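You operate a simulated robot arm through the tools that you are given. There is no shell and no other tool.

You run a simulated two-armed robot. Do the job below in one go: nothing can be reset, and whatever is moved stays where it is left.

JOB
Set the cap beside the jig into it and dose it as marked.
Fine: dose slider to the mark, spout over the cap, one pull of the lever; park the spout after. Set down upright: metal cap. Where these are worked on the way, their far stop is far enough and under half their travel is too little: spout.

It is judged by the outcome, as a careful person would: the job done as asked, and still so three seconds after it is handed in. It fails if anything else is knocked over, pushed out of place, dropped, spilled or broken. Lids that push on must go on centred and level and be pressed home; caps that screw on are set level and turned clockwise until they are tight.

ROBOT AND FRAMES
Two 7-joint arms with two-finger grippers on one trunk that stands fixed in place. Base frame: the origin is at the foot of the trunk, x ahead of it, y to its left, z up. Units: mm, degrees, N and s.
The left shoulder is at [70, 139, 1295], the right one opposite. With the tool pointing down near the work surface each hand reaches from about 100 to 720 mm from the base axis, measured 20 degrees to its own side. Payload 3.43 kg a hand.
The tool frame of a hand sits at the grasp point between the pads (the TCP): z along the fingers, y along the line on which they close. The tips reach 30 mm beyond it. The gripper opens to 104 mm; its body begins 57 mm behind the TCP.
Orientation is that of the tool frame in the base frame, as a unit quaternion [w, x, y, z]. With the fingers straight down and closing along the base's y, the tool's x points along the base's -x, its y along +y and its z along -z.

CONTROLS
- The arms move only by the tool arm_command. It takes "left_targets", "right_targets" or both (then of equal length, played together; a hand with none holds still); each is a list of rows, each an object of numbers (a shift or turn left out is 0, a gripper value left out holds the last): "x", "y", "z": the shift along the base's x, y, z in mm; "rx", "ry", "rz": the turn, a rotation vector about the base's x, y, z in degrees; "claw": the finger opening in mm, from 0 to 104. In form: [{"x": .., "y": .., "z": .., "rx": .., "ry": .., "rz": .., "claw": ..}, ...]. A call has 1 to 20 rows; each row shifts and turns the commanded pose from where the row before left it. Rows are played at 5 a second. More than 50 mm and 8.6 degrees between two rows, or a gripper value outside its range, and nothing of the call is played. Where a pose cannot be reached the arm comes as near as it can. A force on the tool above 40 N (or 10 N above the force at the start of the call, whichever is more), or a blocked arm, ends the call early, and 0.2 s more pass. The fingers move at their own pace (about 45 mm/s each) and stop on an object; they squeeze with about 27 N. The grip force told is the motor's: it shows also when the fingers shut on nothing. Time passes only in rows, and 0.2 s behind the last, so rows that do not move let the fingers close. It gives the time, the measured TCP pose, the force on the tool (base axes), the opening and the grip force at its end, in the units of the frame above (readings bear some noise), with the torque about the TCP (base axes, N m) and any sound that the robot's microphone picked up.
- Cameras (640 x 400 px; columns grow to the right, rows downward): "scene" is now at [120.6, 52.7, 1524.2]; the picture's right is [0.59, -0.80, 0.00], its down [-0.47, -0.35, -0.81] and it looks along [0.65, 0.48, -0.59] (base axes); focal length 214 px, centre (320, 200). "left" rides on the left gripper at [67, -18, -90] in its tool frame; the picture's right is [0.25, 0.97, 0.00], its down [-0.73, 0.19, -0.66] and it looks along [-0.64, 0.17, 0.75] (tool axes); focal length 218 px, centre (320, 200). "right" rides on the right gripper at [67, 18, -90] in its tool frame; the picture's right is [-0.25, 0.97, 0.00], its down [-0.73, -0.19, -0.66] and it looks along [-0.64, -0.17, 0.75] (tool axes); focal length 218 px, centre (320, 200). There is no depth. A picture from a camera that has moved, and an enlarged one, comes with that camera's place and axes in the base frame and with its lens.
- snapshot(camera): a new picture of that camera. It takes no simulated time.
- raise_lower(by): slides the trunk up (or, below 0, down) by that many mm; the arms and the scene camera ride with it, the base frame stays. It gives what a move gives, with no picture.
- pan_tilt(pan, tilt): turns the head with the scene camera to pan (to the left, within 86 degrees either way) and tilt (down, from -29 to 69), counted from straight ahead of the robot. It gives what a move gives.
- close_up(camera, box): a new picture of the part [left, top, right, bottom] of that camera's present view, enlarged. It takes no simulated time.
- hand_in(): hands the job in; it is judged then, once.

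Places have to be worked out from the pictures, the camera data and where the tool is seen. Open the grippers and draw the arms clear of the work before you hand the job in, unless the task says otherwise.

The tools are called after "Call:" as a command line: name --argument value ..., lists and objects as JSON in quotes. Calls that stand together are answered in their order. arm_command: Moves the arms, as the interface text tells. Its arguments: {"type":"object","properties":{"left_targets":{"type":"array","items":{"type":"object","properties":{"x":{"type":"number"},"y":{"type":"number"},"z":{"type":"number"},"rx":{"type":"number"},"ry":{"type":"number"},"rz":{"type":"number"},"claw":{"type":"number"}}}},"right_targets":{"type":"array","items":{"type":"object","properties":{"x":{"type":"number"},"y":{"type":"number"},"z":{"type":"number"},"rx":{"type":"number"},"ry":{"type":"number"},"rz":{"type":"number"},"claw":{"type":"number"}}}}},"required":[]} The other tools are called the same way: raise_lower (by) moves the trunk up or down; pan_tilt (pan, tilt) turns the head that bears the scene camera; snapshot (camera) takes a picture; close_up (camera, box) takes an enlarged picture of a part of a camera's view; hand_in () hands the job in.

At the start:

```text
t: 0.0
left_tool_pos: [336.9, 497.3, 1360.6]
left_orientation: [0.0, 0.001, 1.0, 0.0]
left_wrist_force: [-1.2, 0.1, 0.4]
left_ft_torque: [0.01, 0.01, -0.01]
left_gripper_width: 104.3
left_grasp_force: 0.0
right_tool_pos: [440.8, 56.0, 1452.0]
right_orientation: [0.0, 0.0, 1.0, 0.0]
right_wrist_force: [0.5, 0.6, -1.3]
right_ft_torque: [0.0, -0.01, -0.03]
right_gripper_width: 103.9
right_grasp_force: 0.1
trunk travel left (down, up): [-790.0, 150.0]
head pan, tilt (commanded): [36.4, 36.0]
```

scene: 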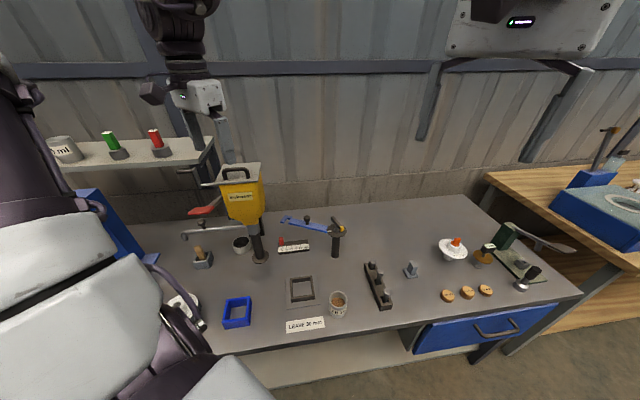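
right: 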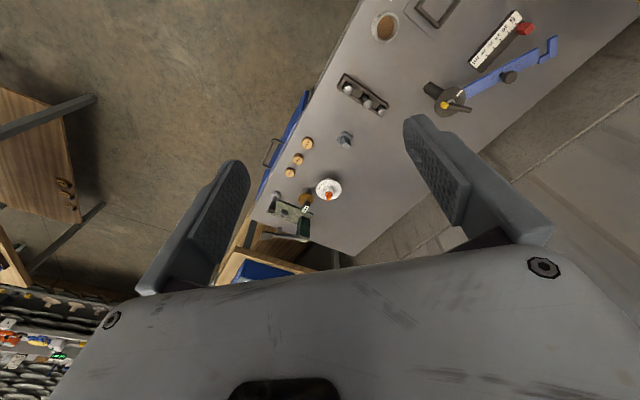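
left: 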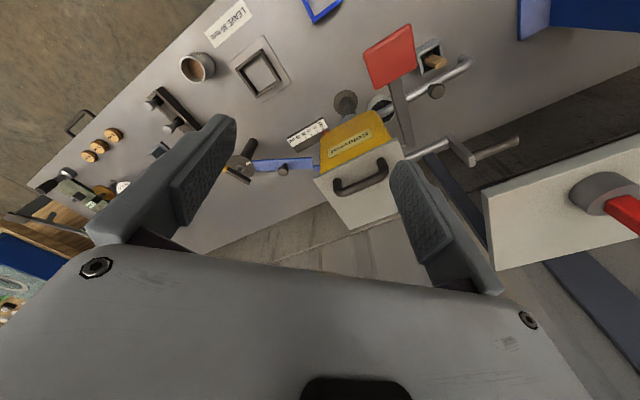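

I see a bench with a yellow hopper/dispenser, a blue lever, a jig and several small items. I take enlarged pictures to make out the parts.

Call:
close_up --camera "scene" --box '[160, 150, 360, 275]'

Call:
close_up --camera "scene" --box '[200, 230, 400, 355]'

Call:
close_up --camera "scene" --box '[380, 200, 580, 325]'

Call:
close_up --camera "left" --box '[180, 0, 500, 200]'

Call:
close_up --camera "right" --box '[320, 0, 640, 200]'

```text
3.20 times, centred on (260, 212) of scene
camera zoom: at [120.6, 52.7, 1524.2], right [0.59, -0.8, 0.0], down [-0.47, -0.35, -0.81], along [0.65, 0.48, -0.59], focal length 686 px, centre (512, 160)
```

zoom: 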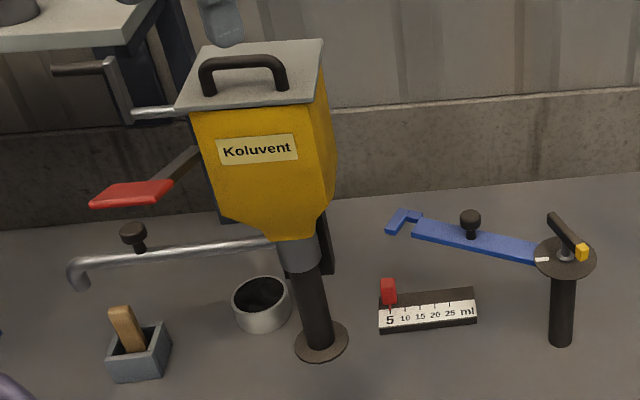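

```text
3.20 times, centred on (300, 292) of scene
camera zoom: at [120.6, 52.7, 1524.2], right [0.59, -0.8, 0.0], down [-0.47, -0.35, -0.81], along [0.65, 0.48, -0.59], focal length 686 px, centre (384, -96)
```

zoom: 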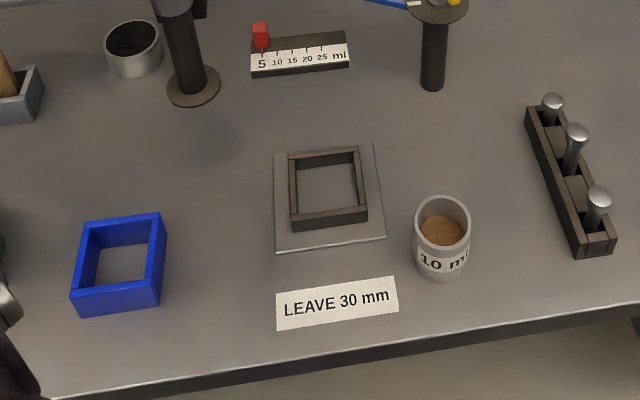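

```text
3.20 times, centred on (480, 262) of scene
camera zoom: at [120.6, 52.7, 1524.2], right [0.59, -0.8, 0.0], down [-0.47, -0.35, -0.81], along [0.65, 0.48, -0.59], focal length 686 px, centre (-192, 0)
```

zoom: 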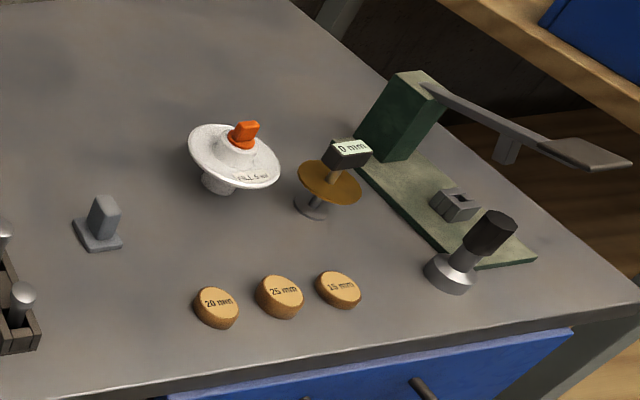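

```text
2.00 times, centred on (340, 100) of left
camera zoom: at [269.9, 480.6, 1449.1], right [-0.25, 0.97, 0.0], down [0.73, 0.19, 0.66], along [0.64, 0.17, -0.75], focal length 436 px, centre (280, 400)
```

zoom: 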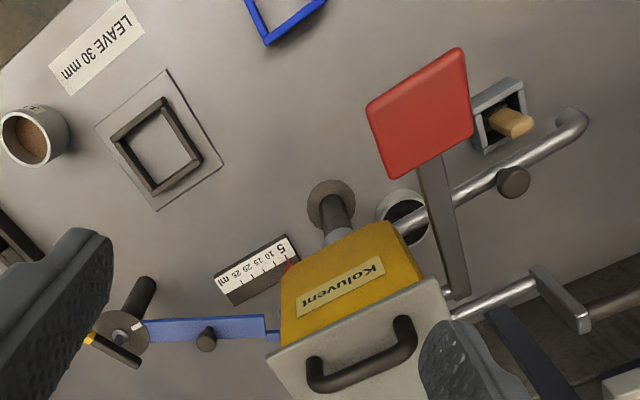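

```text
2.00 times, centred on (480, 100) of right
camera zoom: at [375.0, 71.9, 1541.1], right [0.25, 0.97, 0.0], down [0.73, -0.19, 0.66], along [0.64, -0.17, -0.75], focal length 436 px, centre (0, 400)
```

zoom: 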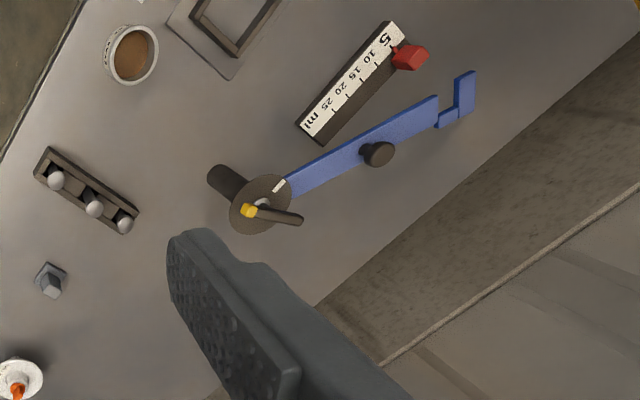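

The jig plate looks to be near (431, 361, 798), the 10 ml cap near (432, 215) and the dispenser post near (446, 607). I take tighter close-ups to learn the details of the cap, jig, slider and dispenser.

Call:
close_up --camera "scene" --box '[310, 280, 374, 320]'

Call:
close_up --camera "scene" --box '[270, 260, 334, 300]'

Call:
close_up --camera "scene" --box '[262, 225, 326, 265]'

Call:
close_up --camera "scene" --box '[170, 180, 266, 240]'

Call:
close_up --camera "scene" --box '[210, 220, 274, 260]'

Call:
close_up --camera "left" --box '[350, 20, 510, 120]'

Call:
close_up --camera "scene" --box '[40, 120, 136, 180]'

```text
10.00 times, centred on (342, 300) of scene
camera zoom: at [120.6, 52.7, 1524.2], right [0.59, -0.8, 0.0], down [-0.47, -0.35, -0.81], along [0.65, 0.48, -0.59], focal length 2145 px, centre (100, -800)
```

zoom: 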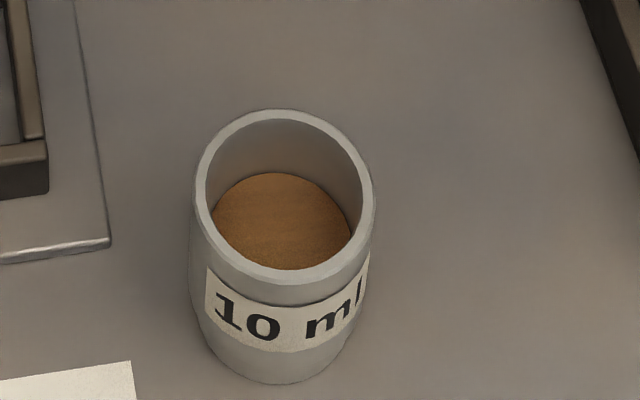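

```text
10.00 times, centred on (302, 280) of scene
camera zoom: at [120.6, 52.7, 1524.2], right [0.59, -0.8, 0.0], down [-0.47, -0.35, -0.81], along [0.65, 0.48, -0.59], focal length 2145 px, centre (500, -600)
```

zoom: 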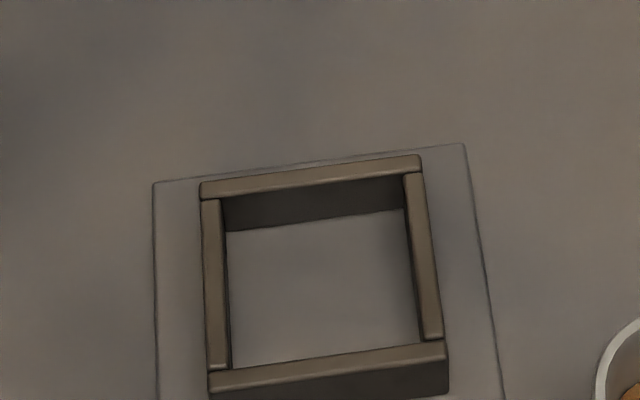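

```text
10.00 times, centred on (294, 245) of scene
camera zoom: at [120.6, 52.7, 1524.2], right [0.59, -0.8, 0.0], down [-0.47, -0.35, -0.81], along [0.65, 0.48, -0.59], focal length 2145 px, centre (580, -250)
```

zoom: 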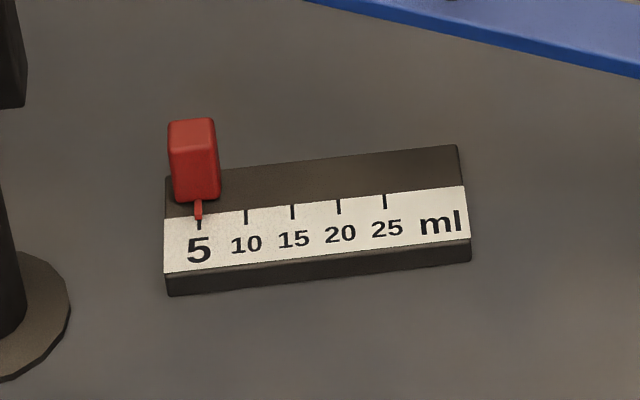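

```text
6.67 times, centred on (218, 210) of scene
camera zoom: at [120.6, 52.7, 1524.2], right [0.59, -0.8, 0.0], down [-0.47, -0.35, -0.81], along [0.65, 0.48, -0.59], focal length 1430 px, centre (1000, 133)
```

zoom: 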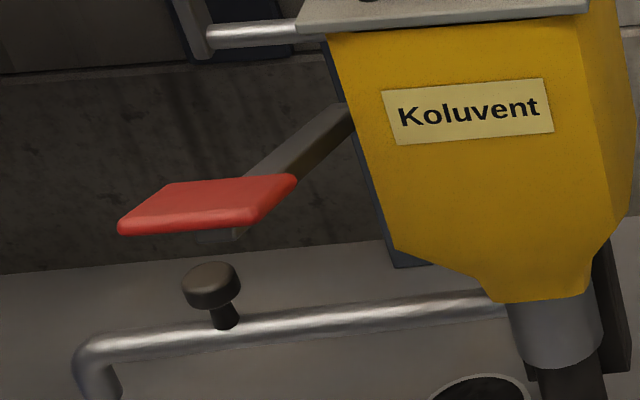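

```text
10.00 times, centred on (242, 240) of scene
camera zoom: at [120.6, 52.7, 1524.2], right [0.59, -0.8, 0.0], down [-0.47, -0.35, -0.81], along [0.65, 0.48, -0.59], focal length 2145 px, centre (1100, -200)
```

zoom: 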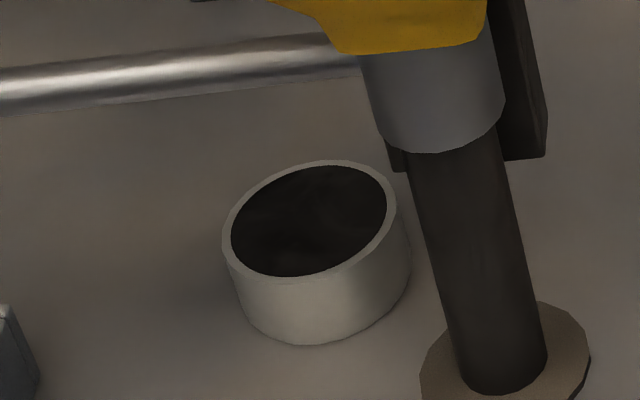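

```text
4.00 times, centred on (430, 70) of left
camera zoom: at [269.9, 480.6, 1449.1], right [-0.25, 0.97, 0.0], down [0.73, 0.19, 0.66], along [0.64, 0.17, -0.75], focal length 873 px, centre (-120, 720)
```

zoom: 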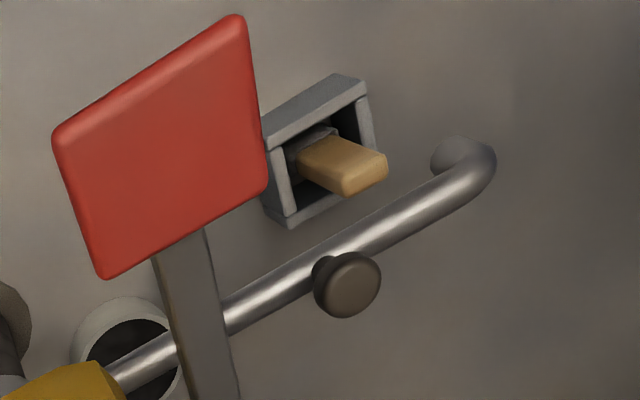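

```text
6.67 times, centred on (88, 150) of scene
camera zoom: at [120.6, 52.7, 1524.2], right [0.59, -0.8, 0.0], down [-0.47, -0.35, -0.81], along [0.65, 0.48, -0.59], focal length 1430 px, centre (1867, 533)
```

zoom: 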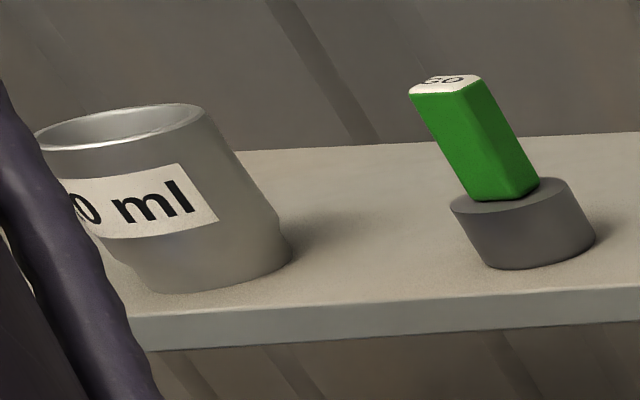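

The cap beside the dark square jig is marked 10 ml, the slider now stands at 5, and the spout is parked toward +y. I move the right hand aside and bring the left hand over the cap while staying high.

Call:
arm_command --left_targets '[{"x": 4, "y": -35, "z": 0}, {"x": 4, "y": -35, "z": 0}, {"x": 4, "y": -35, "z": 0}, {"x": 4, "y": -35, "z": 0}, {"x": 4, "y": -35, "z": 0}, {"x": 4, "y": -35, "z": 0}, {"x": 4, "y": -35, "z": 0}, {"x": 4, "y": -35, "z": 0}]' --right_targets '[{"y": -32}, {"y": -32}, {"y": -32}, {"y": -32}, {"y": -32}, {"y": -32}, {"y": -32}, {"y": -32}]'

Call:
snapshot --camera "left"

Call:
snapshot --camera "scene"

```text
t: 1.8
left_tool_pos: [369.7, 218.4, 1355.2]
left_orientation: [0.001, 0.0, 1.0, -0.002]
left_wrist_force: [-0.6, -0.3, -0.3]
left_ft_torque: [-0.03, 0.04, -0.05]
left_gripper_width: 104.2
left_grasp_force: 0.0
left hand out of reach, approached as far as the arm can: row 8
right_tool_pos: [413.6, -87.3, 1367.9]
right_orientation: [-0.001, 0.002, 1.0, 0.001]
right_wrist_force: [-0.8, -0.6, -0.4]
right_ft_torque: [0.05, 0.05, -0.01]
right_gripper_width: 103.8
right_grasp_force: 0.0
right hand out of reach, approached as far as the arm can: row 2, 3, 4, 5, 6, 7, 8
trunk travel left (down, up): [-790.0, 150.0]
head pan, tilt (commanded): [36.4, 36.0]
```

```text
taken
camera left: at [302.6, 201.4, 1445.0], right [-0.25, 0.97, 0.0], down [0.73, 0.19, 0.66], along [0.64, 0.16, -0.75], focal length 218 px, centre (320, 200)
```

left: 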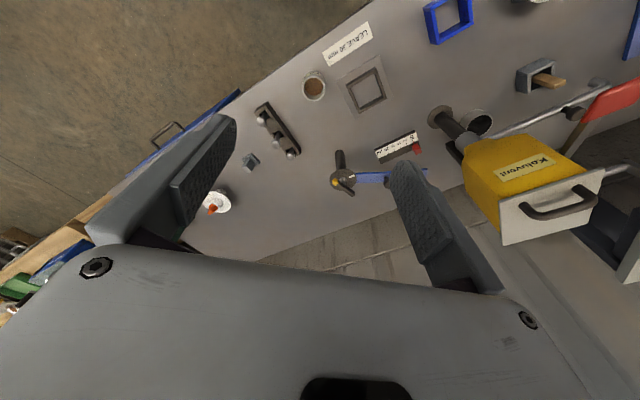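

```text
taken
camera scene: at [122.4, 50.2, 1524.1], right [0.59, -0.8, 0.0], down [-0.47, -0.35, -0.81], along [0.65, 0.48, -0.59], focal length 214 px, centre (320, 200)
```

scene: 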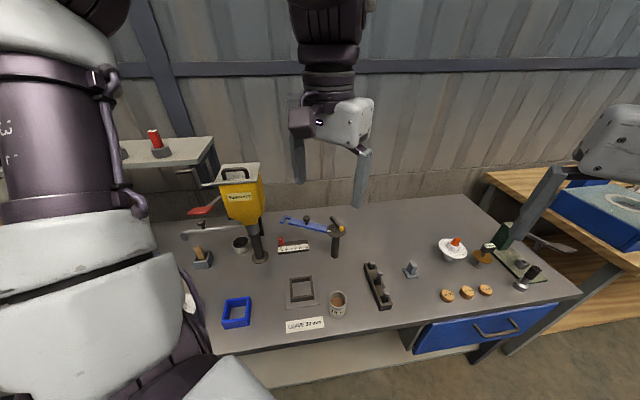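

The right hand stopped short of its target but is clear of everything. I lower the trunk in one step to gain reach and get the scene camera closer.

Call:
raise_lower --by -200

Call:
snapshot --camera "scene"

Call:
snapshot --camera "left"

Call:
snapshot --camera "right"

```text
t: 4.0
left_tool_pos: [367.4, 221.2, 1156.5]
left_orientation: [0.004, 0.0, 1.0, -0.003]
left_wrist_force: [-0.2, -0.1, -1.1]
left_ft_torque: [-0.03, 0.0, 0.05]
left_gripper_width: 103.8
left_grasp_force: 0.1
right_tool_pos: [410.4, -86.8, 1170.0]
right_orientation: [0.0, 0.0, 1.0, 0.001]
right_wrist_force: [-0.4, -0.1, 0.8]
right_ft_torque: [0.01, -0.01, -0.01]
right_gripper_width: 104.0
right_grasp_force: 0.0
trunk travel left (down, up): [-590.0, 350.0]
head pan, tilt (commanded): [36.4, 36.0]
```

```text
taken
camera scene: at [120.4, 52.5, 1324.3], right [0.59, -0.8, 0.0], down [-0.47, -0.35, -0.81], along [0.65, 0.48, -0.59], focal length 214 px, centre (320, 200)
```

scene: 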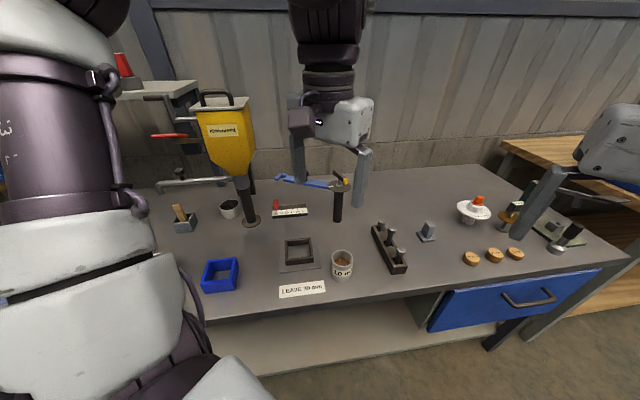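

```text
taken
camera left: at [300.8, 204.0, 1245.2], right [-0.25, 0.97, -0.01], down [0.73, 0.19, 0.66], along [0.64, 0.16, -0.75], focal length 218 px, centre (320, 200)
```

left: 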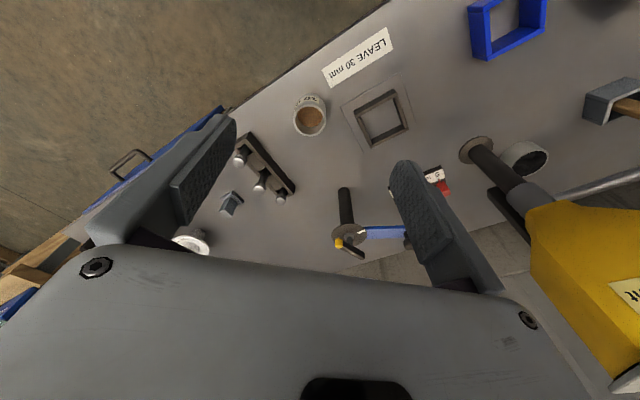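

```text
taken
camera right: at [345.5, -69.8, 1259.0], right [0.26, 0.97, 0.0], down [0.73, -0.19, 0.66], along [0.63, -0.17, -0.75], focal length 218 px, centre (320, 200)
```

right: 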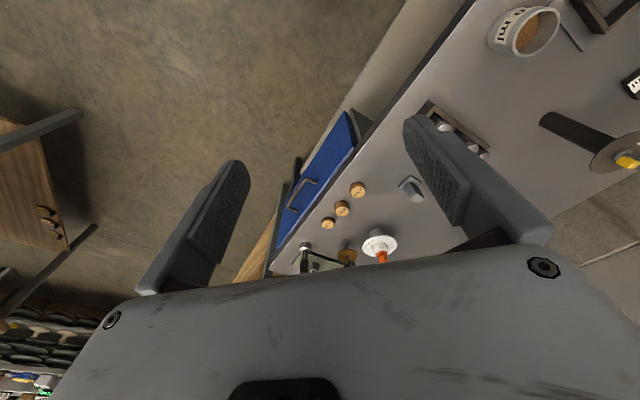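

The scene camera is now closer. I take enlargements of the cap, the jig, the slider and the dispenser to fix their positions.

Call:
close_up --camera "scene" --box '[264, 220, 376, 290]'

Call:
close_up --camera "scene" --box '[140, 80, 300, 180]'

Call:
close_up --camera "left" --box '[270, 20, 430, 160]'

Call:
close_up --camera "scene" --box '[250, 160, 378, 240]'

```text
5.71 times, centred on (320, 255) of scene
camera zoom: at [120.4, 52.5, 1324.3], right [0.59, -0.8, 0.0], down [-0.47, -0.35, -0.81], along [0.65, 0.48, -0.59], focal length 1226 px, centre (320, -114)
```

zoom: 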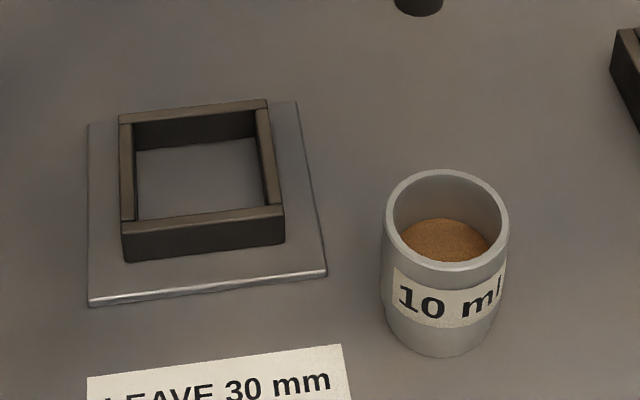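

```text
4.00 times, centred on (220, 130) of scene
camera zoom: at [120.4, 52.5, 1324.3], right [0.59, -0.8, 0.0], down [-0.47, -0.35, -0.81], along [0.65, 0.48, -0.59], focal length 858 px, centre (720, 480)
```

zoom: 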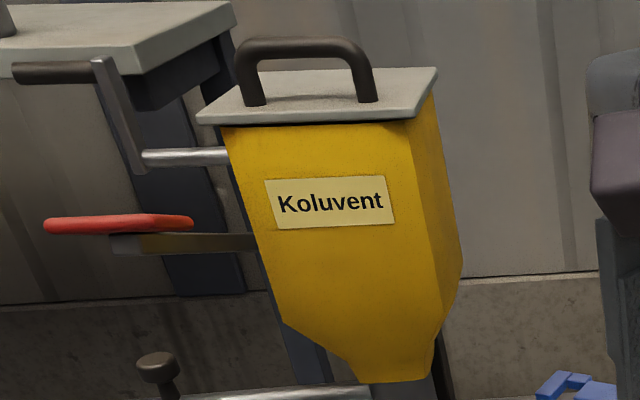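

```text
2.86 times, centred on (350, 90) of left
camera zoom: at [300.8, 204.0, 1245.2], right [-0.25, 0.97, -0.01], down [0.73, 0.19, 0.66], along [0.64, 0.16, -0.75], focal length 624 px, centre (234, 514)
```

zoom: 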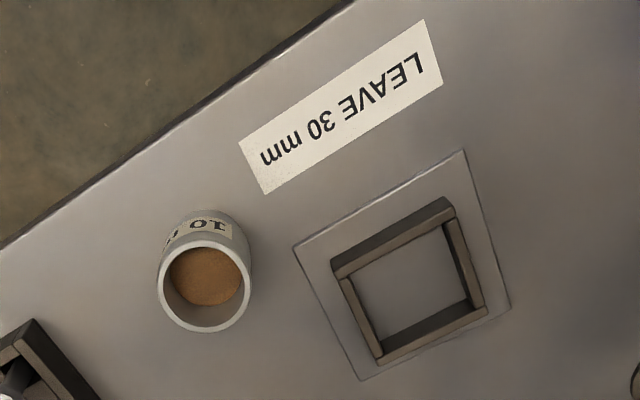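

```text
5.00 times, centred on (314, 200) of scene
camera zoom: at [120.4, 52.5, 1324.3], right [0.59, -0.8, 0.0], down [-0.47, -0.35, -0.81], along [0.65, 0.48, -0.59], focal length 1072 px, centre (350, 200)
```

zoom: 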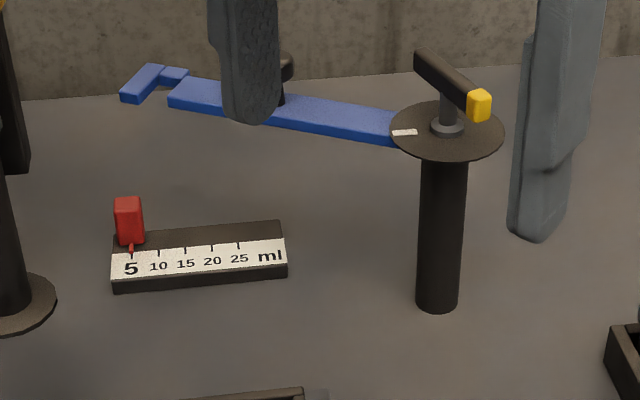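

The cap's rim is near (444, 220, 882), about 56 mm across and 80 mm tall. I bring the left hand above it and check the alignment.

Call:
arm_command --left_targets '[{"x": 25, "y": 0, "z": -35}, {"x": 25, "y": 0, "z": -35}, {"x": 25, "y": 0, "z": -35}, {"x": 0, "y": 0, "z": 0}]'

Call:
snapshot --camera "left"

Call:
snapshot --camera "scene"

```text
t: 5.0
left_tool_pos: [440.0, 221.4, 1050.7]
left_orientation: [0.002, 0.0, 1.0, -0.002]
left_wrist_force: [0.3, -0.3, 0.3]
left_ft_torque: [0.02, -0.03, 0.01]
left_gripper_width: 104.3
left_grasp_force: 0.0
right_tool_pos: [411.5, -86.3, 1169.5]
right_orientation: [0.0, 0.001, 1.0, 0.001]
right_wrist_force: [-1.5, -0.5, 1.0]
right_ft_torque: [-0.02, -0.02, 0.0]
right_gripper_width: 104.3
right_grasp_force: 0.1
trunk travel left (down, up): [-590.0, 350.0]
head pan, tilt (commanded): [36.4, 36.0]
```

```text
taken
camera left: at [372.3, 204.0, 1139.0], right [-0.25, 0.97, -0.01], down [0.73, 0.19, 0.66], along [0.64, 0.16, -0.75], focal length 218 px, centre (320, 200)
```

left: 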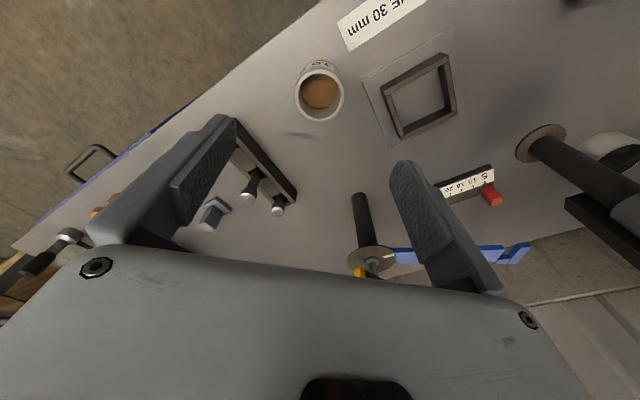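

```text
taken
camera scene: at [119.7, 52.4, 1324.3], right [0.59, -0.8, 0.0], down [-0.47, -0.35, -0.81], along [0.65, 0.48, -0.59], focal length 214 px, centre (320, 200)
```

scene: 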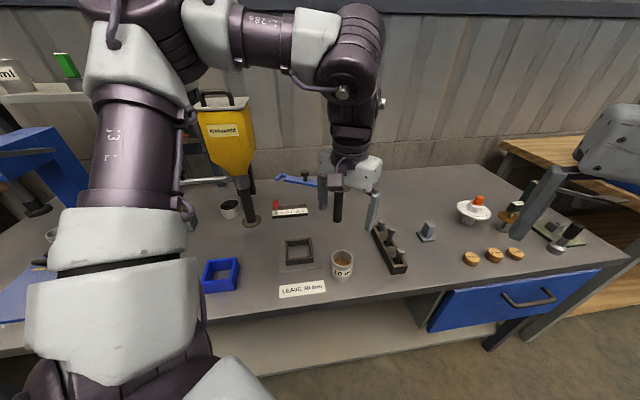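

By my projection the cap rim should appear at (321, 92) in the left view if the hand is centred over it, and it does. I zoom in to verify before descending.

Call:
close_up --camera "left" --box '[280, 50, 376, 110]'

Call:
close_up --camera "scene" --box '[264, 220, 376, 290]'

```text
6.67 times, centred on (328, 80) of left
camera zoom: at [372.3, 204.0, 1139.0], right [-0.25, 0.97, -0.01], down [0.73, 0.19, 0.66], along [0.64, 0.16, -0.75], focal length 1455 px, centre (267, 1000)
```

zoom: 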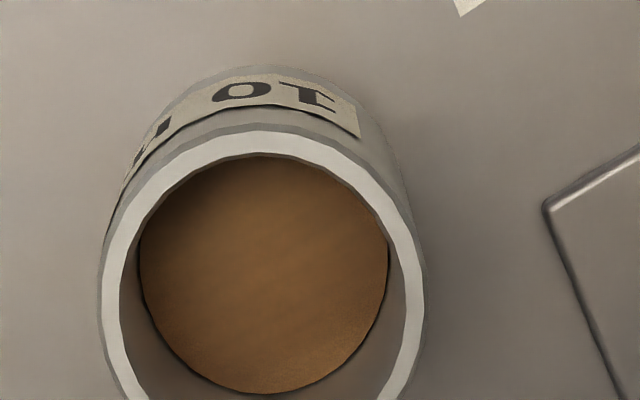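

```text
5.71 times, centred on (320, 255) of scene
camera zoom: at [119.7, 52.4, 1324.3], right [0.59, -0.8, 0.0], down [-0.47, -0.35, -0.81], along [0.65, 0.48, -0.59], focal length 1226 px, centre (320, -114)
```

zoom: 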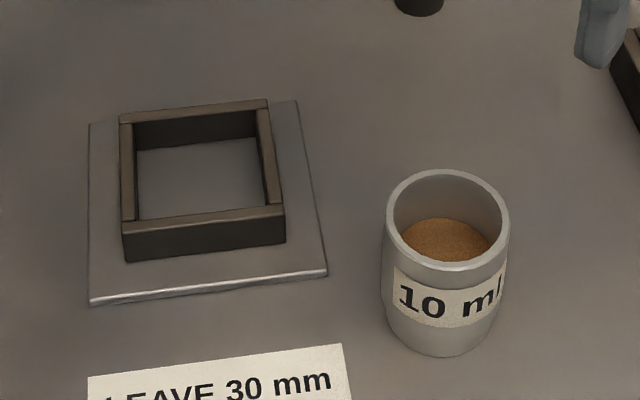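

The cap is at about (443, 219.5) with its rim at z≈880, and the jig centre is near (436.5, 365) with the frame turned 45 degrees. I descend around the cap, still open.

Call:
arm_command --left_targets '[{"x": 3, "y": -1.5, "z": -30}, {"z": -35}, {"z": -35}, {"z": -35}, {"z": 0}]'

Call:
snapshot --camera "left"

Call:
close_up --camera "scene" --box '[290, 180, 418, 280]'

```text
t: 6.2
left_tool_pos: [444.7, 220.9, 913.6]
left_orientation: [0.002, 0.0, 1.0, -0.002]
left_wrist_force: [-0.7, 0.0, 0.5]
left_ft_torque: [-0.03, -0.03, 0.01]
left_gripper_width: 103.8
left_grasp_force: 0.0
right_tool_pos: [410.0, -86.3, 1170.5]
right_orientation: [0.001, 0.001, 1.0, 0.0]
right_wrist_force: [0.6, -0.6, -0.1]
right_ft_torque: [0.0, -0.01, 0.02]
right_gripper_width: 104.2
right_grasp_force: 0.0
trunk travel left (down, up): [-590.0, 350.0]
head pan, tilt (commanded): [36.4, 36.0]
```

```text
taken
camera left: at [377.6, 204.6, 1002.0], right [-0.25, 0.97, -0.01], down [0.73, 0.19, 0.66], along [0.64, 0.16, -0.75], focal length 218 px, centre (320, 200)
```

left: 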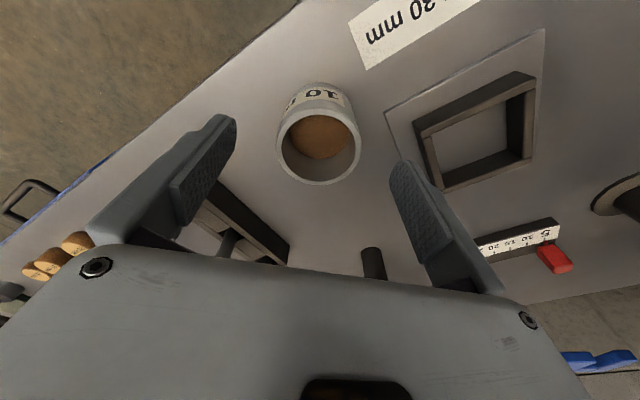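

```text
4.00 times, centred on (354, 230) of scene
camera zoom: at [119.7, 52.2, 1324.3], right [0.59, -0.8, 0.0], down [-0.47, -0.35, -0.81], along [0.65, 0.48, -0.59], focal length 858 px, centre (184, 80)
```

zoom: 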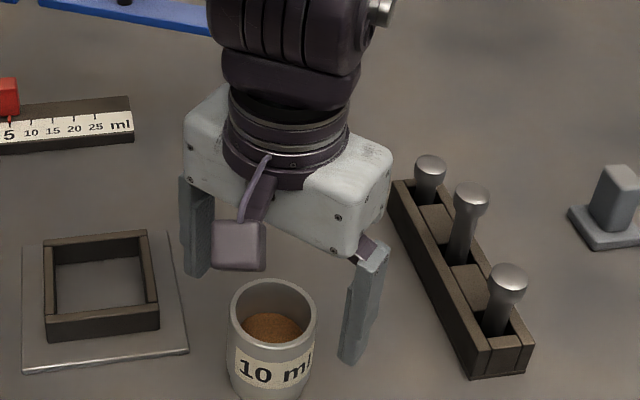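

The cap centre works out at about (444, 220), rim z≈877, and the hand is centred on it. I go down to z≈862 and close the fingers on it.

Call:
arm_command --left_targets '[{"x": -0.5, "y": -1, "z": -26}, {"z": -26}, {"z": 0}, {"claw": 40}, {"claw": 40}, {"claw": 40}, {"claw": 40}, {"claw": 40}]'

Call:
snapshot --camera "left"

Call:
close_up --camera "scene" --box '[290, 180, 418, 280]'

```text
t: 8.0
left_tool_pos: [445.6, 220.7, 864.0]
left_orientation: [0.002, 0.0, 1.0, -0.003]
left_wrist_force: [0.2, -0.9, 1.0]
left_ft_torque: [0.01, 0.0, 0.01]
left_gripper_width: 65.0
left_grasp_force: 27.4
right_tool_pos: [411.8, -86.2, 1169.2]
right_orientation: [0.001, 0.001, 1.0, 0.0]
right_wrist_force: [0.0, 0.2, -0.6]
right_ft_torque: [0.0, 0.06, 0.0]
right_gripper_width: 104.4
right_grasp_force: 0.0
trunk travel left (down, up): [-590.0, 350.0]
head pan, tilt (commanded): [36.4, 36.0]
```

```text
taken
camera left: at [377.7, 204.4, 952.0], right [-0.25, 0.97, -0.01], down [0.73, 0.19, 0.66], along [0.64, 0.16, -0.75], focal length 218 px, centre (320, 200)
```

left: 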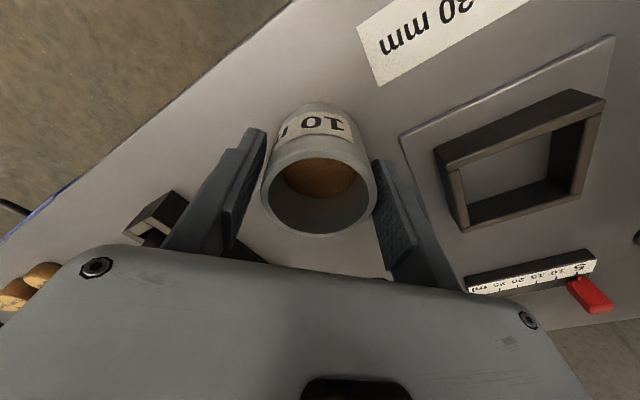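

```text
4.00 times, centred on (354, 230) of scene
camera zoom: at [120.9, 52.6, 1324.1], right [0.59, -0.8, 0.0], down [-0.47, -0.35, -0.81], along [0.65, 0.48, -0.59], focal length 858 px, centre (184, 80)
```

zoom: 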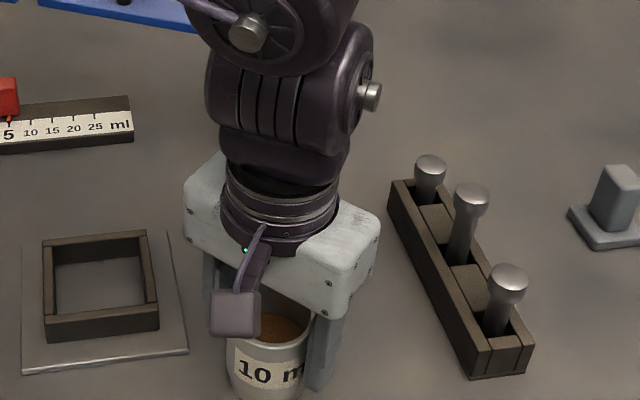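

The gripper reports 65 mm at 27 N, a little wider than my estimate of the cap. I look closer to be sure the pads sit well on the cap before lifting.

Call:
close_up --camera "left" --box '[220, 90, 420, 250]'

Call:
close_up --camera "scene" --box '[322, 225, 394, 285]'

Call:
snapshot --camera "right"

```text
2.50 times, centred on (320, 170) of left
camera zoom: at [377.7, 204.4, 952.0], right [-0.25, 0.97, -0.01], down [0.73, 0.19, 0.66], along [0.64, 0.16, -0.75], focal length 546 px, centre (320, 275)
```

zoom: 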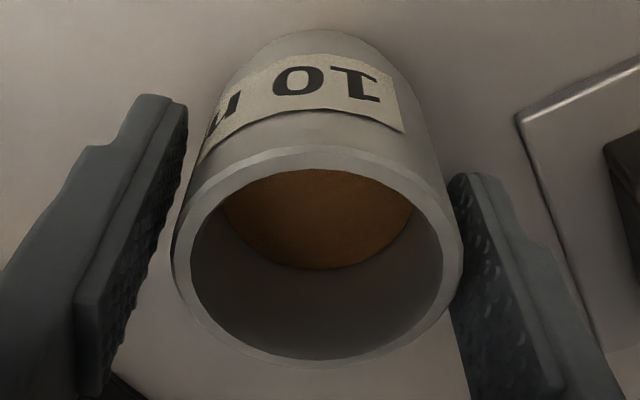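

```text
6.67 times, centred on (358, 255) of scene
camera zoom: at [120.9, 52.6, 1324.1], right [0.59, -0.8, 0.0], down [-0.47, -0.35, -0.81], along [0.65, 0.48, -0.59], focal length 1430 px, centre (67, -167)
```

zoom: 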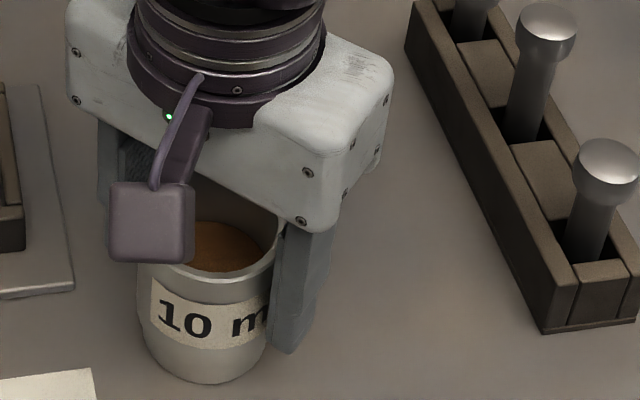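

```text
taken
camera right: at [345.9, -69.7, 1258.8], right [0.26, 0.97, 0.0], down [0.73, -0.19, 0.66], along [0.63, -0.17, -0.75], focal length 218 px, centre (320, 200)
```

right: 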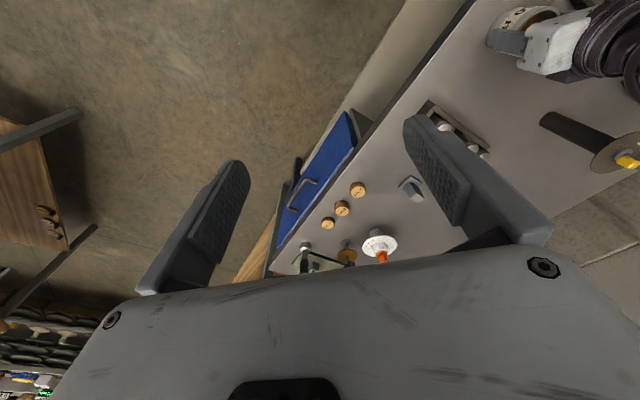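

The pads are beside the cap with force on them. I let one row pass and then lift just a little to see whether the cap follows.

Call:
arm_command --left_targets '[{"claw": 30}, {"claw": 30}]'

Call:
arm_command --left_targets '[{"z": 5}, {"z": 5}, {"z": 0}]'

Call:
close_up --camera "left" --box '[220, 90, 420, 250]'

Call:
close_up --camera "scene" --box '[322, 225, 394, 285]'

```text
t: 8.6
left_tool_pos: [445.3, 220.5, 863.7]
left_orientation: [0.001, 0.001, 1.0, -0.002]
left_wrist_force: [-0.2, -0.7, -0.5]
left_ft_torque: [0.0, -0.02, 0.02]
left_gripper_width: 64.8
left_grasp_force: 27.0
right_tool_pos: [411.3, -85.7, 1170.2]
right_orientation: [0.0, 0.001, 1.0, 0.002]
right_wrist_force: [-0.4, -0.9, 0.0]
right_ft_torque: [0.01, -0.04, 0.03]
right_gripper_width: 104.0
right_grasp_force: 0.0
trunk travel left (down, up): [-590.0, 350.0]
head pan, tilt (commanded): [36.4, 36.0]
```

```text
t: 9.4
left_tool_pos: [445.7, 220.7, 873.4]
left_orientation: [0.002, 0.0, 1.0, -0.003]
left_wrist_force: [0.1, -0.2, -3.0]
left_ft_torque: [0.02, 0.0, 0.0]
left_gripper_width: 65.1
left_grasp_force: 26.4
right_tool_pos: [412.6, -86.9, 1169.8]
right_orientation: [-0.001, 0.001, 1.0, 0.001]
right_wrist_force: [-0.5, -0.1, 0.0]
right_ft_torque: [0.0, 0.0, 0.0]
right_gripper_width: 104.1
right_grasp_force: 0.1
trunk travel left (down, up): [-590.0, 350.0]
head pan, tilt (commanded): [36.4, 36.0]
```

```text
2.50 times, centred on (320, 170) of left
camera zoom: at [378.6, 203.3, 962.6], right [-0.25, 0.97, -0.01], down [0.73, 0.19, 0.66], along [0.64, 0.16, -0.75], focal length 546 px, centre (320, 275)
```

zoom: 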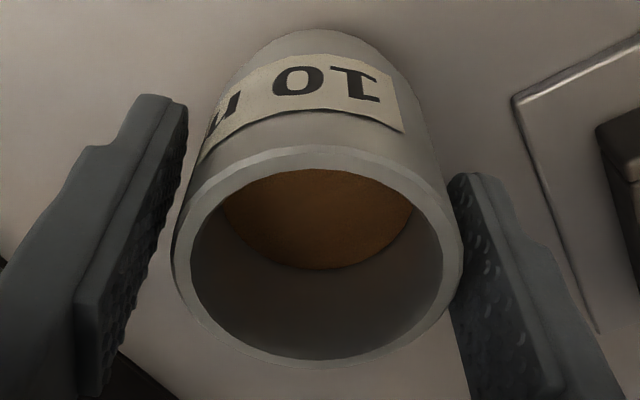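

```text
6.67 times, centred on (358, 255) of scene
camera zoom: at [121.1, 52.8, 1324.1], right [0.59, -0.8, 0.0], down [-0.47, -0.35, -0.81], along [0.65, 0.48, -0.59], focal length 1430 px, centre (67, -167)
```

zoom: 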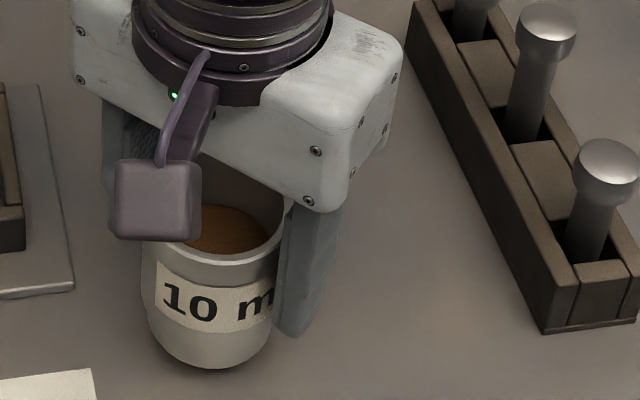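

The cap lifts with the hand (3 N, held level). I raise it to clear the jig walls and move halfway to look at the jig.

Call:
arm_command --left_targets '[{"z": 25}, {"z": 30}, {"y": 20}, {"y": 20}, {"y": 20}, {"y": 0}]'

Call:
snapshot --camera "left"

Call:
close_up --camera "scene" --box '[264, 200, 376, 290]'

```text
t: 10.8
left_tool_pos: [445.1, 279.6, 930.1]
left_orientation: [0.002, 0.001, 1.0, -0.003]
left_wrist_force: [-0.5, -1.0, -3.3]
left_ft_torque: [0.05, 0.0, 0.02]
left_gripper_width: 65.0
left_grasp_force: 26.9
right_tool_pos: [413.2, -86.7, 1169.9]
right_orientation: [-0.001, 0.001, 1.0, 0.001]
right_wrist_force: [-0.2, 0.8, 0.4]
right_ft_torque: [0.0, 0.03, 0.02]
right_gripper_width: 103.8
right_grasp_force: 0.0
trunk travel left (down, up): [-590.0, 350.0]
head pan, tilt (commanded): [36.4, 36.0]
```

```text
taken
camera left: at [378.8, 263.0, 1018.4], right [-0.25, 0.97, -0.01], down [0.73, 0.19, 0.66], along [0.64, 0.16, -0.75], focal length 218 px, centre (320, 200)
```

left: 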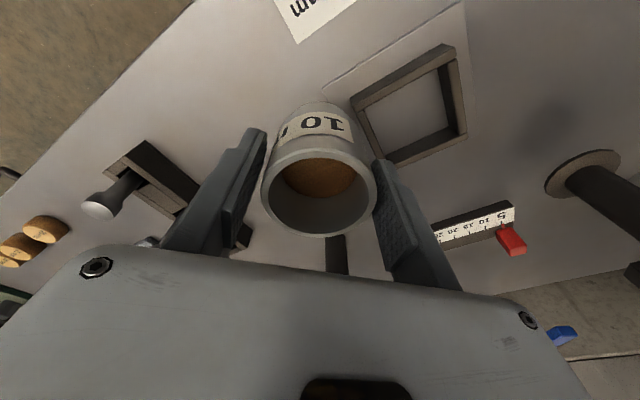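

```text
4.44 times, centred on (320, 245) of scene
camera zoom: at [121.3, 52.5, 1324.1], right [0.59, -0.8, 0.0], down [-0.47, -0.35, -0.81], along [0.65, 0.48, -0.59], focal length 953 px, centre (320, 0)
```

zoom: 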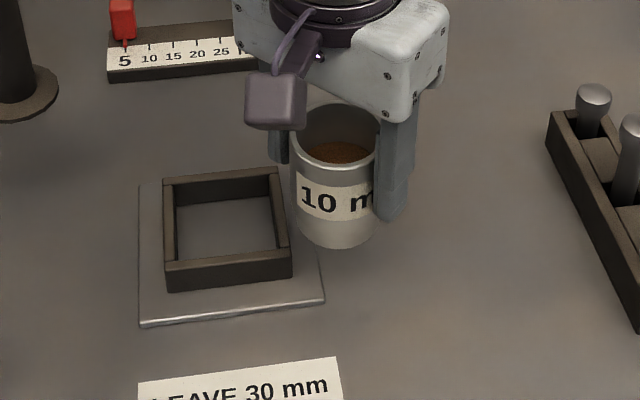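

I enlarge the jig in the left view to measure the pocket centre precisely.

Call:
close_up --camera "left" --box '[330, 20, 490, 180]'

Call:
close_up --camera "scene" --box '[275, 230, 339, 280]'

```text
2.50 times, centred on (410, 100) of left
camera zoom: at [378.8, 263.0, 1018.4], right [-0.25, 0.97, -0.01], down [0.73, 0.19, 0.66], along [0.64, 0.16, -0.75], focal length 546 px, centre (95, 450)
```

zoom: 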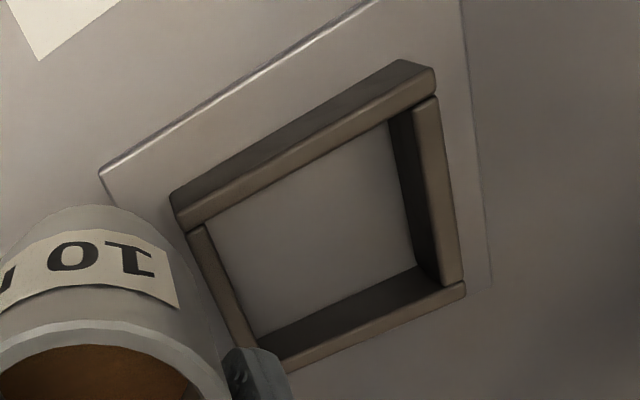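

```text
8.00 times, centred on (307, 255) of scene
camera zoom: at [121.3, 52.5, 1324.1], right [0.59, -0.8, 0.0], down [-0.47, -0.35, -0.81], along [0.65, 0.48, -0.59], focal length 1716 px, centre (424, -240)
```

zoom: 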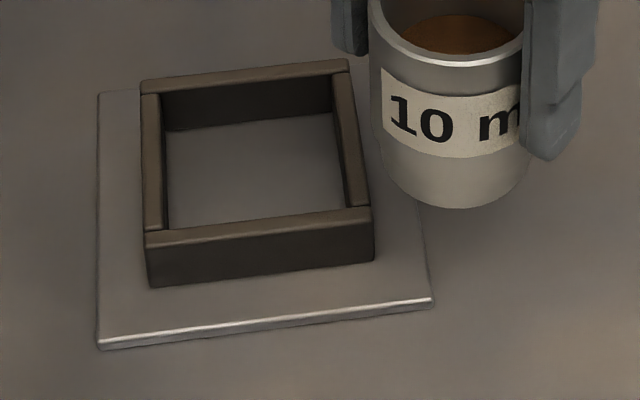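

From both cameras the pocket centre comes to about (434.5, 363.5), the frame top z≈830. I carry the cap over it, still hovering above the frame.

Call:
arm_command --left_targets '[{"x": -3, "y": 28}, {"x": -3, "y": 28}, {"x": -3.5, "y": 28.5}, {"z": -10}, {"z": -10}, {"z": 0}]'

Call:
close_up --camera "left" --box '[220, 50, 420, 210]'

Call:
close_up --camera "scene" --box '[267, 215, 347, 280]'

```text
t: 12.2
left_tool_pos: [436.9, 362.3, 909.4]
left_orientation: [0.001, -0.001, 1.0, -0.002]
left_wrist_force: [0.4, 0.3, -3.5]
left_ft_torque: [0.03, 0.0, -0.04]
left_gripper_width: 65.0
left_grasp_force: 26.8
right_tool_pos: [412.1, -86.7, 1170.0]
right_orientation: [0.0, 0.001, 1.0, 0.001]
right_wrist_force: [0.6, -0.3, -0.4]
right_ft_torque: [0.0, 0.0, 0.03]
right_gripper_width: 104.0
right_grasp_force: 0.0
trunk travel left (down, up): [-590.0, 350.0]
head pan, tilt (commanded): [36.4, 36.0]
```

```text
2.50 times, centred on (320, 130) of left
camera zoom: at [369.5, 345.4, 997.9], right [-0.25, 0.97, -0.01], down [0.73, 0.19, 0.66], along [0.64, 0.16, -0.75], focal length 546 px, centre (320, 375)
```

zoom: 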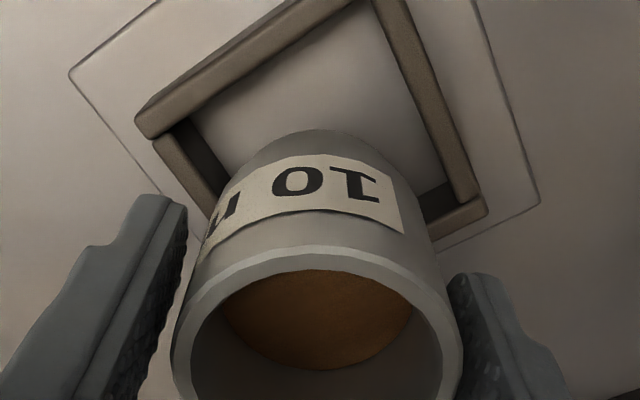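

```text
6.15 times, centred on (307, 248) of scene
camera zoom: at [120.7, 52.9, 1324.2], right [0.59, -0.8, 0.0], down [-0.47, -0.35, -0.81], along [0.65, 0.48, -0.59], focal length 1320 px, centre (400, -92)
```

zoom: 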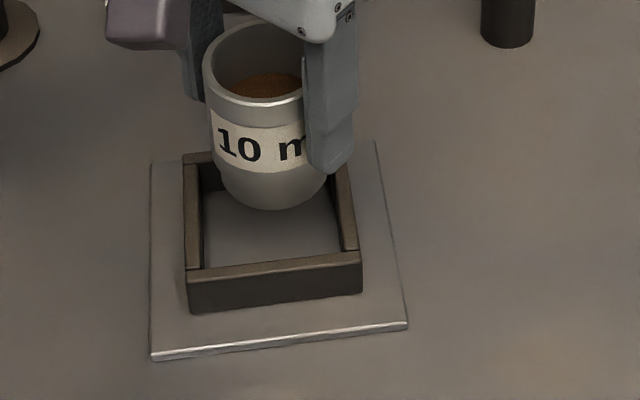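

The cap's base is about 13 mm above the frame; both views say it needs to go about 4 mm toward the robot. I correct, lower to just above the frame top and check again.

Call:
arm_command --left_targets '[{"x": -4, "y": 0.5}, {"z": -8}, {"z": 0}]'

Call:
close_up --camera "left" --box '[200, 0, 440, 150]'

Call:
close_up --camera "scene" --box '[275, 225, 339, 275]'

```text
t: 13.0
left_tool_pos: [432.5, 363.2, 901.7]
left_orientation: [0.002, 0.0, 1.0, -0.003]
left_wrist_force: [0.5, 0.2, -4.3]
left_ft_torque: [0.06, 0.02, 0.01]
left_gripper_width: 65.1
left_grasp_force: 26.9
right_tool_pos: [412.1, -85.6, 1169.6]
right_orientation: [0.0, 0.001, 1.0, 0.0]
right_wrist_force: [-0.2, -0.3, 0.8]
right_ft_torque: [0.0, 0.0, 0.03]
right_gripper_width: 103.9
right_grasp_force: 0.1
trunk travel left (down, up): [-590.0, 350.0]
head pan, tilt (commanded): [36.4, 36.0]
```

```text
2.67 times, centred on (320, 75) of left
camera zoom: at [365.7, 346.4, 990.3], right [-0.25, 0.97, -0.01], down [0.73, 0.19, 0.66], along [0.64, 0.16, -0.75], focal length 582 px, centre (320, 533)
```

zoom: 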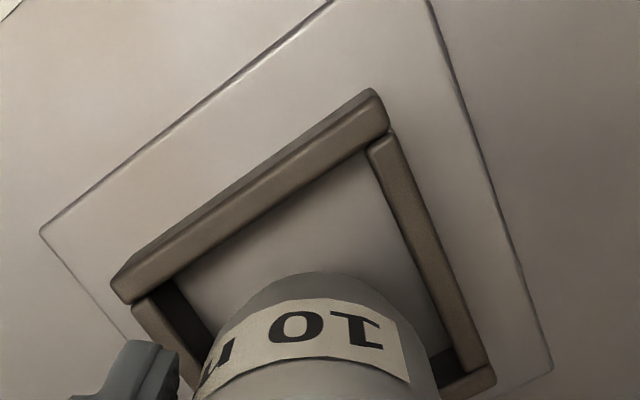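

```text
8.00 times, centred on (307, 250) of scene
camera zoom: at [120.8, 52.8, 1324.2], right [0.59, -0.8, 0.0], down [-0.47, -0.35, -0.81], along [0.65, 0.48, -0.59], focal length 1716 px, centre (424, -200)
```

zoom: 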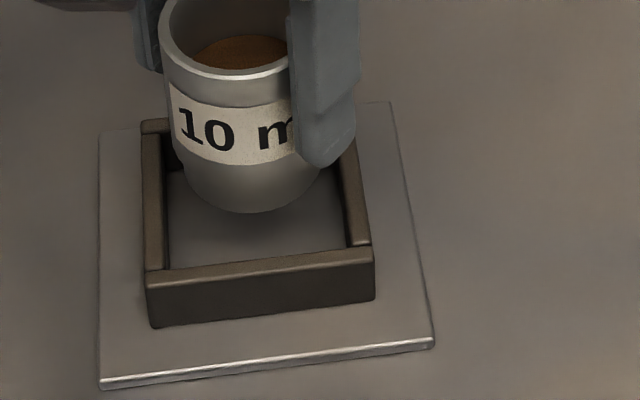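

Both views now put the cap centred over the pocket within about 1–2 mm. I lower it slowly into the frame and watch the force.

Call:
arm_command --left_targets '[{"y": -0.5, "z": -6}, {"z": -6}, {"z": -6}, {"z": -5}, {"z": 0}]'

Call:
close_up --camera "scene" --box '[275, 225, 339, 275]'

Call:
close_up --camera "left" --box '[200, 0, 440, 150]'

```text
t: 14.2
left_tool_pos: [430.9, 363.0, 877.4]
left_orientation: [0.002, 0.0, 1.0, -0.003]
left_wrist_force: [0.4, 0.7, -3.1]
left_ft_torque: [0.0, 0.02, 0.0]
left_gripper_width: 65.2
left_grasp_force: 26.8
right_tool_pos: [412.2, -86.6, 1170.5]
right_orientation: [0.0, 0.001, 1.0, 0.001]
right_wrist_force: [-0.9, -0.4, 0.1]
right_ft_torque: [0.01, -0.03, -0.01]
right_gripper_width: 103.9
right_grasp_force: 0.0
trunk travel left (down, up): [-590.0, 350.0]
head pan, tilt (commanded): [36.4, 36.0]
```

```text
8.00 times, centred on (307, 250) of scene
camera zoom: at [120.8, 52.8, 1324.2], right [0.59, -0.8, 0.0], down [-0.47, -0.35, -0.81], along [0.65, 0.48, -0.59], focal length 1716 px, centre (424, -200)
```

zoom: 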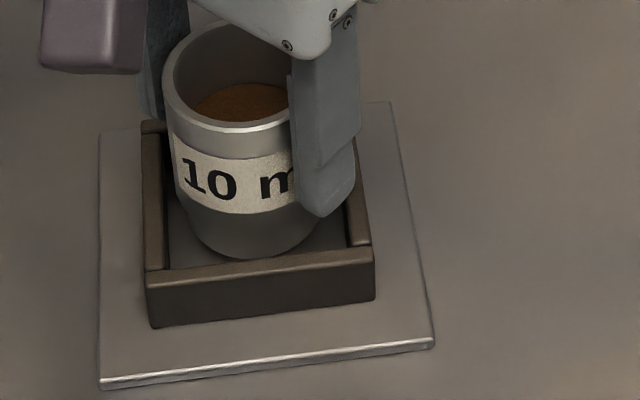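

```text
2.67 times, centred on (320, 75) of left
camera zoom: at [364.1, 346.0, 966.5], right [-0.25, 0.97, -0.01], down [0.73, 0.19, 0.66], along [0.64, 0.16, -0.75], focal length 582 px, centre (320, 533)
```

zoom: 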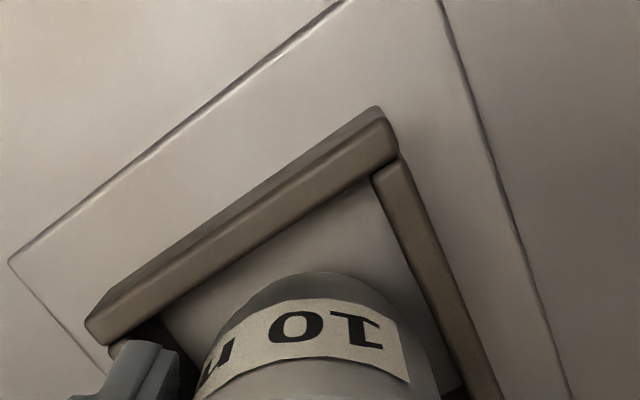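

The cap's base is inside the frame with no contact. I continue down in small steps until it touches the plate.

Call:
arm_command --left_targets '[{"x": 0.5, "z": -4}, {"z": -3}, {"z": -1.5}, {"z": 0}]'

```text
t: 15.2
left_tool_pos: [433.0, 362.1, 868.8]
left_orientation: [0.002, 0.001, 1.0, -0.003]
left_wrist_force: [-1.4, -0.2, -3.5]
left_ft_torque: [-0.01, 0.03, 0.02]
left_gripper_width: 65.1
left_grasp_force: 27.6
right_tool_pos: [411.6, -86.0, 1169.2]
right_orientation: [0.0, 0.001, 1.0, 0.001]
right_wrist_force: [-0.1, -0.2, 0.6]
right_ft_torque: [0.01, 0.03, -0.04]
right_gripper_width: 104.0
right_grasp_force: 0.1
trunk travel left (down, up): [-590.0, 350.0]
head pan, tilt (commanded): [36.4, 36.0]
```

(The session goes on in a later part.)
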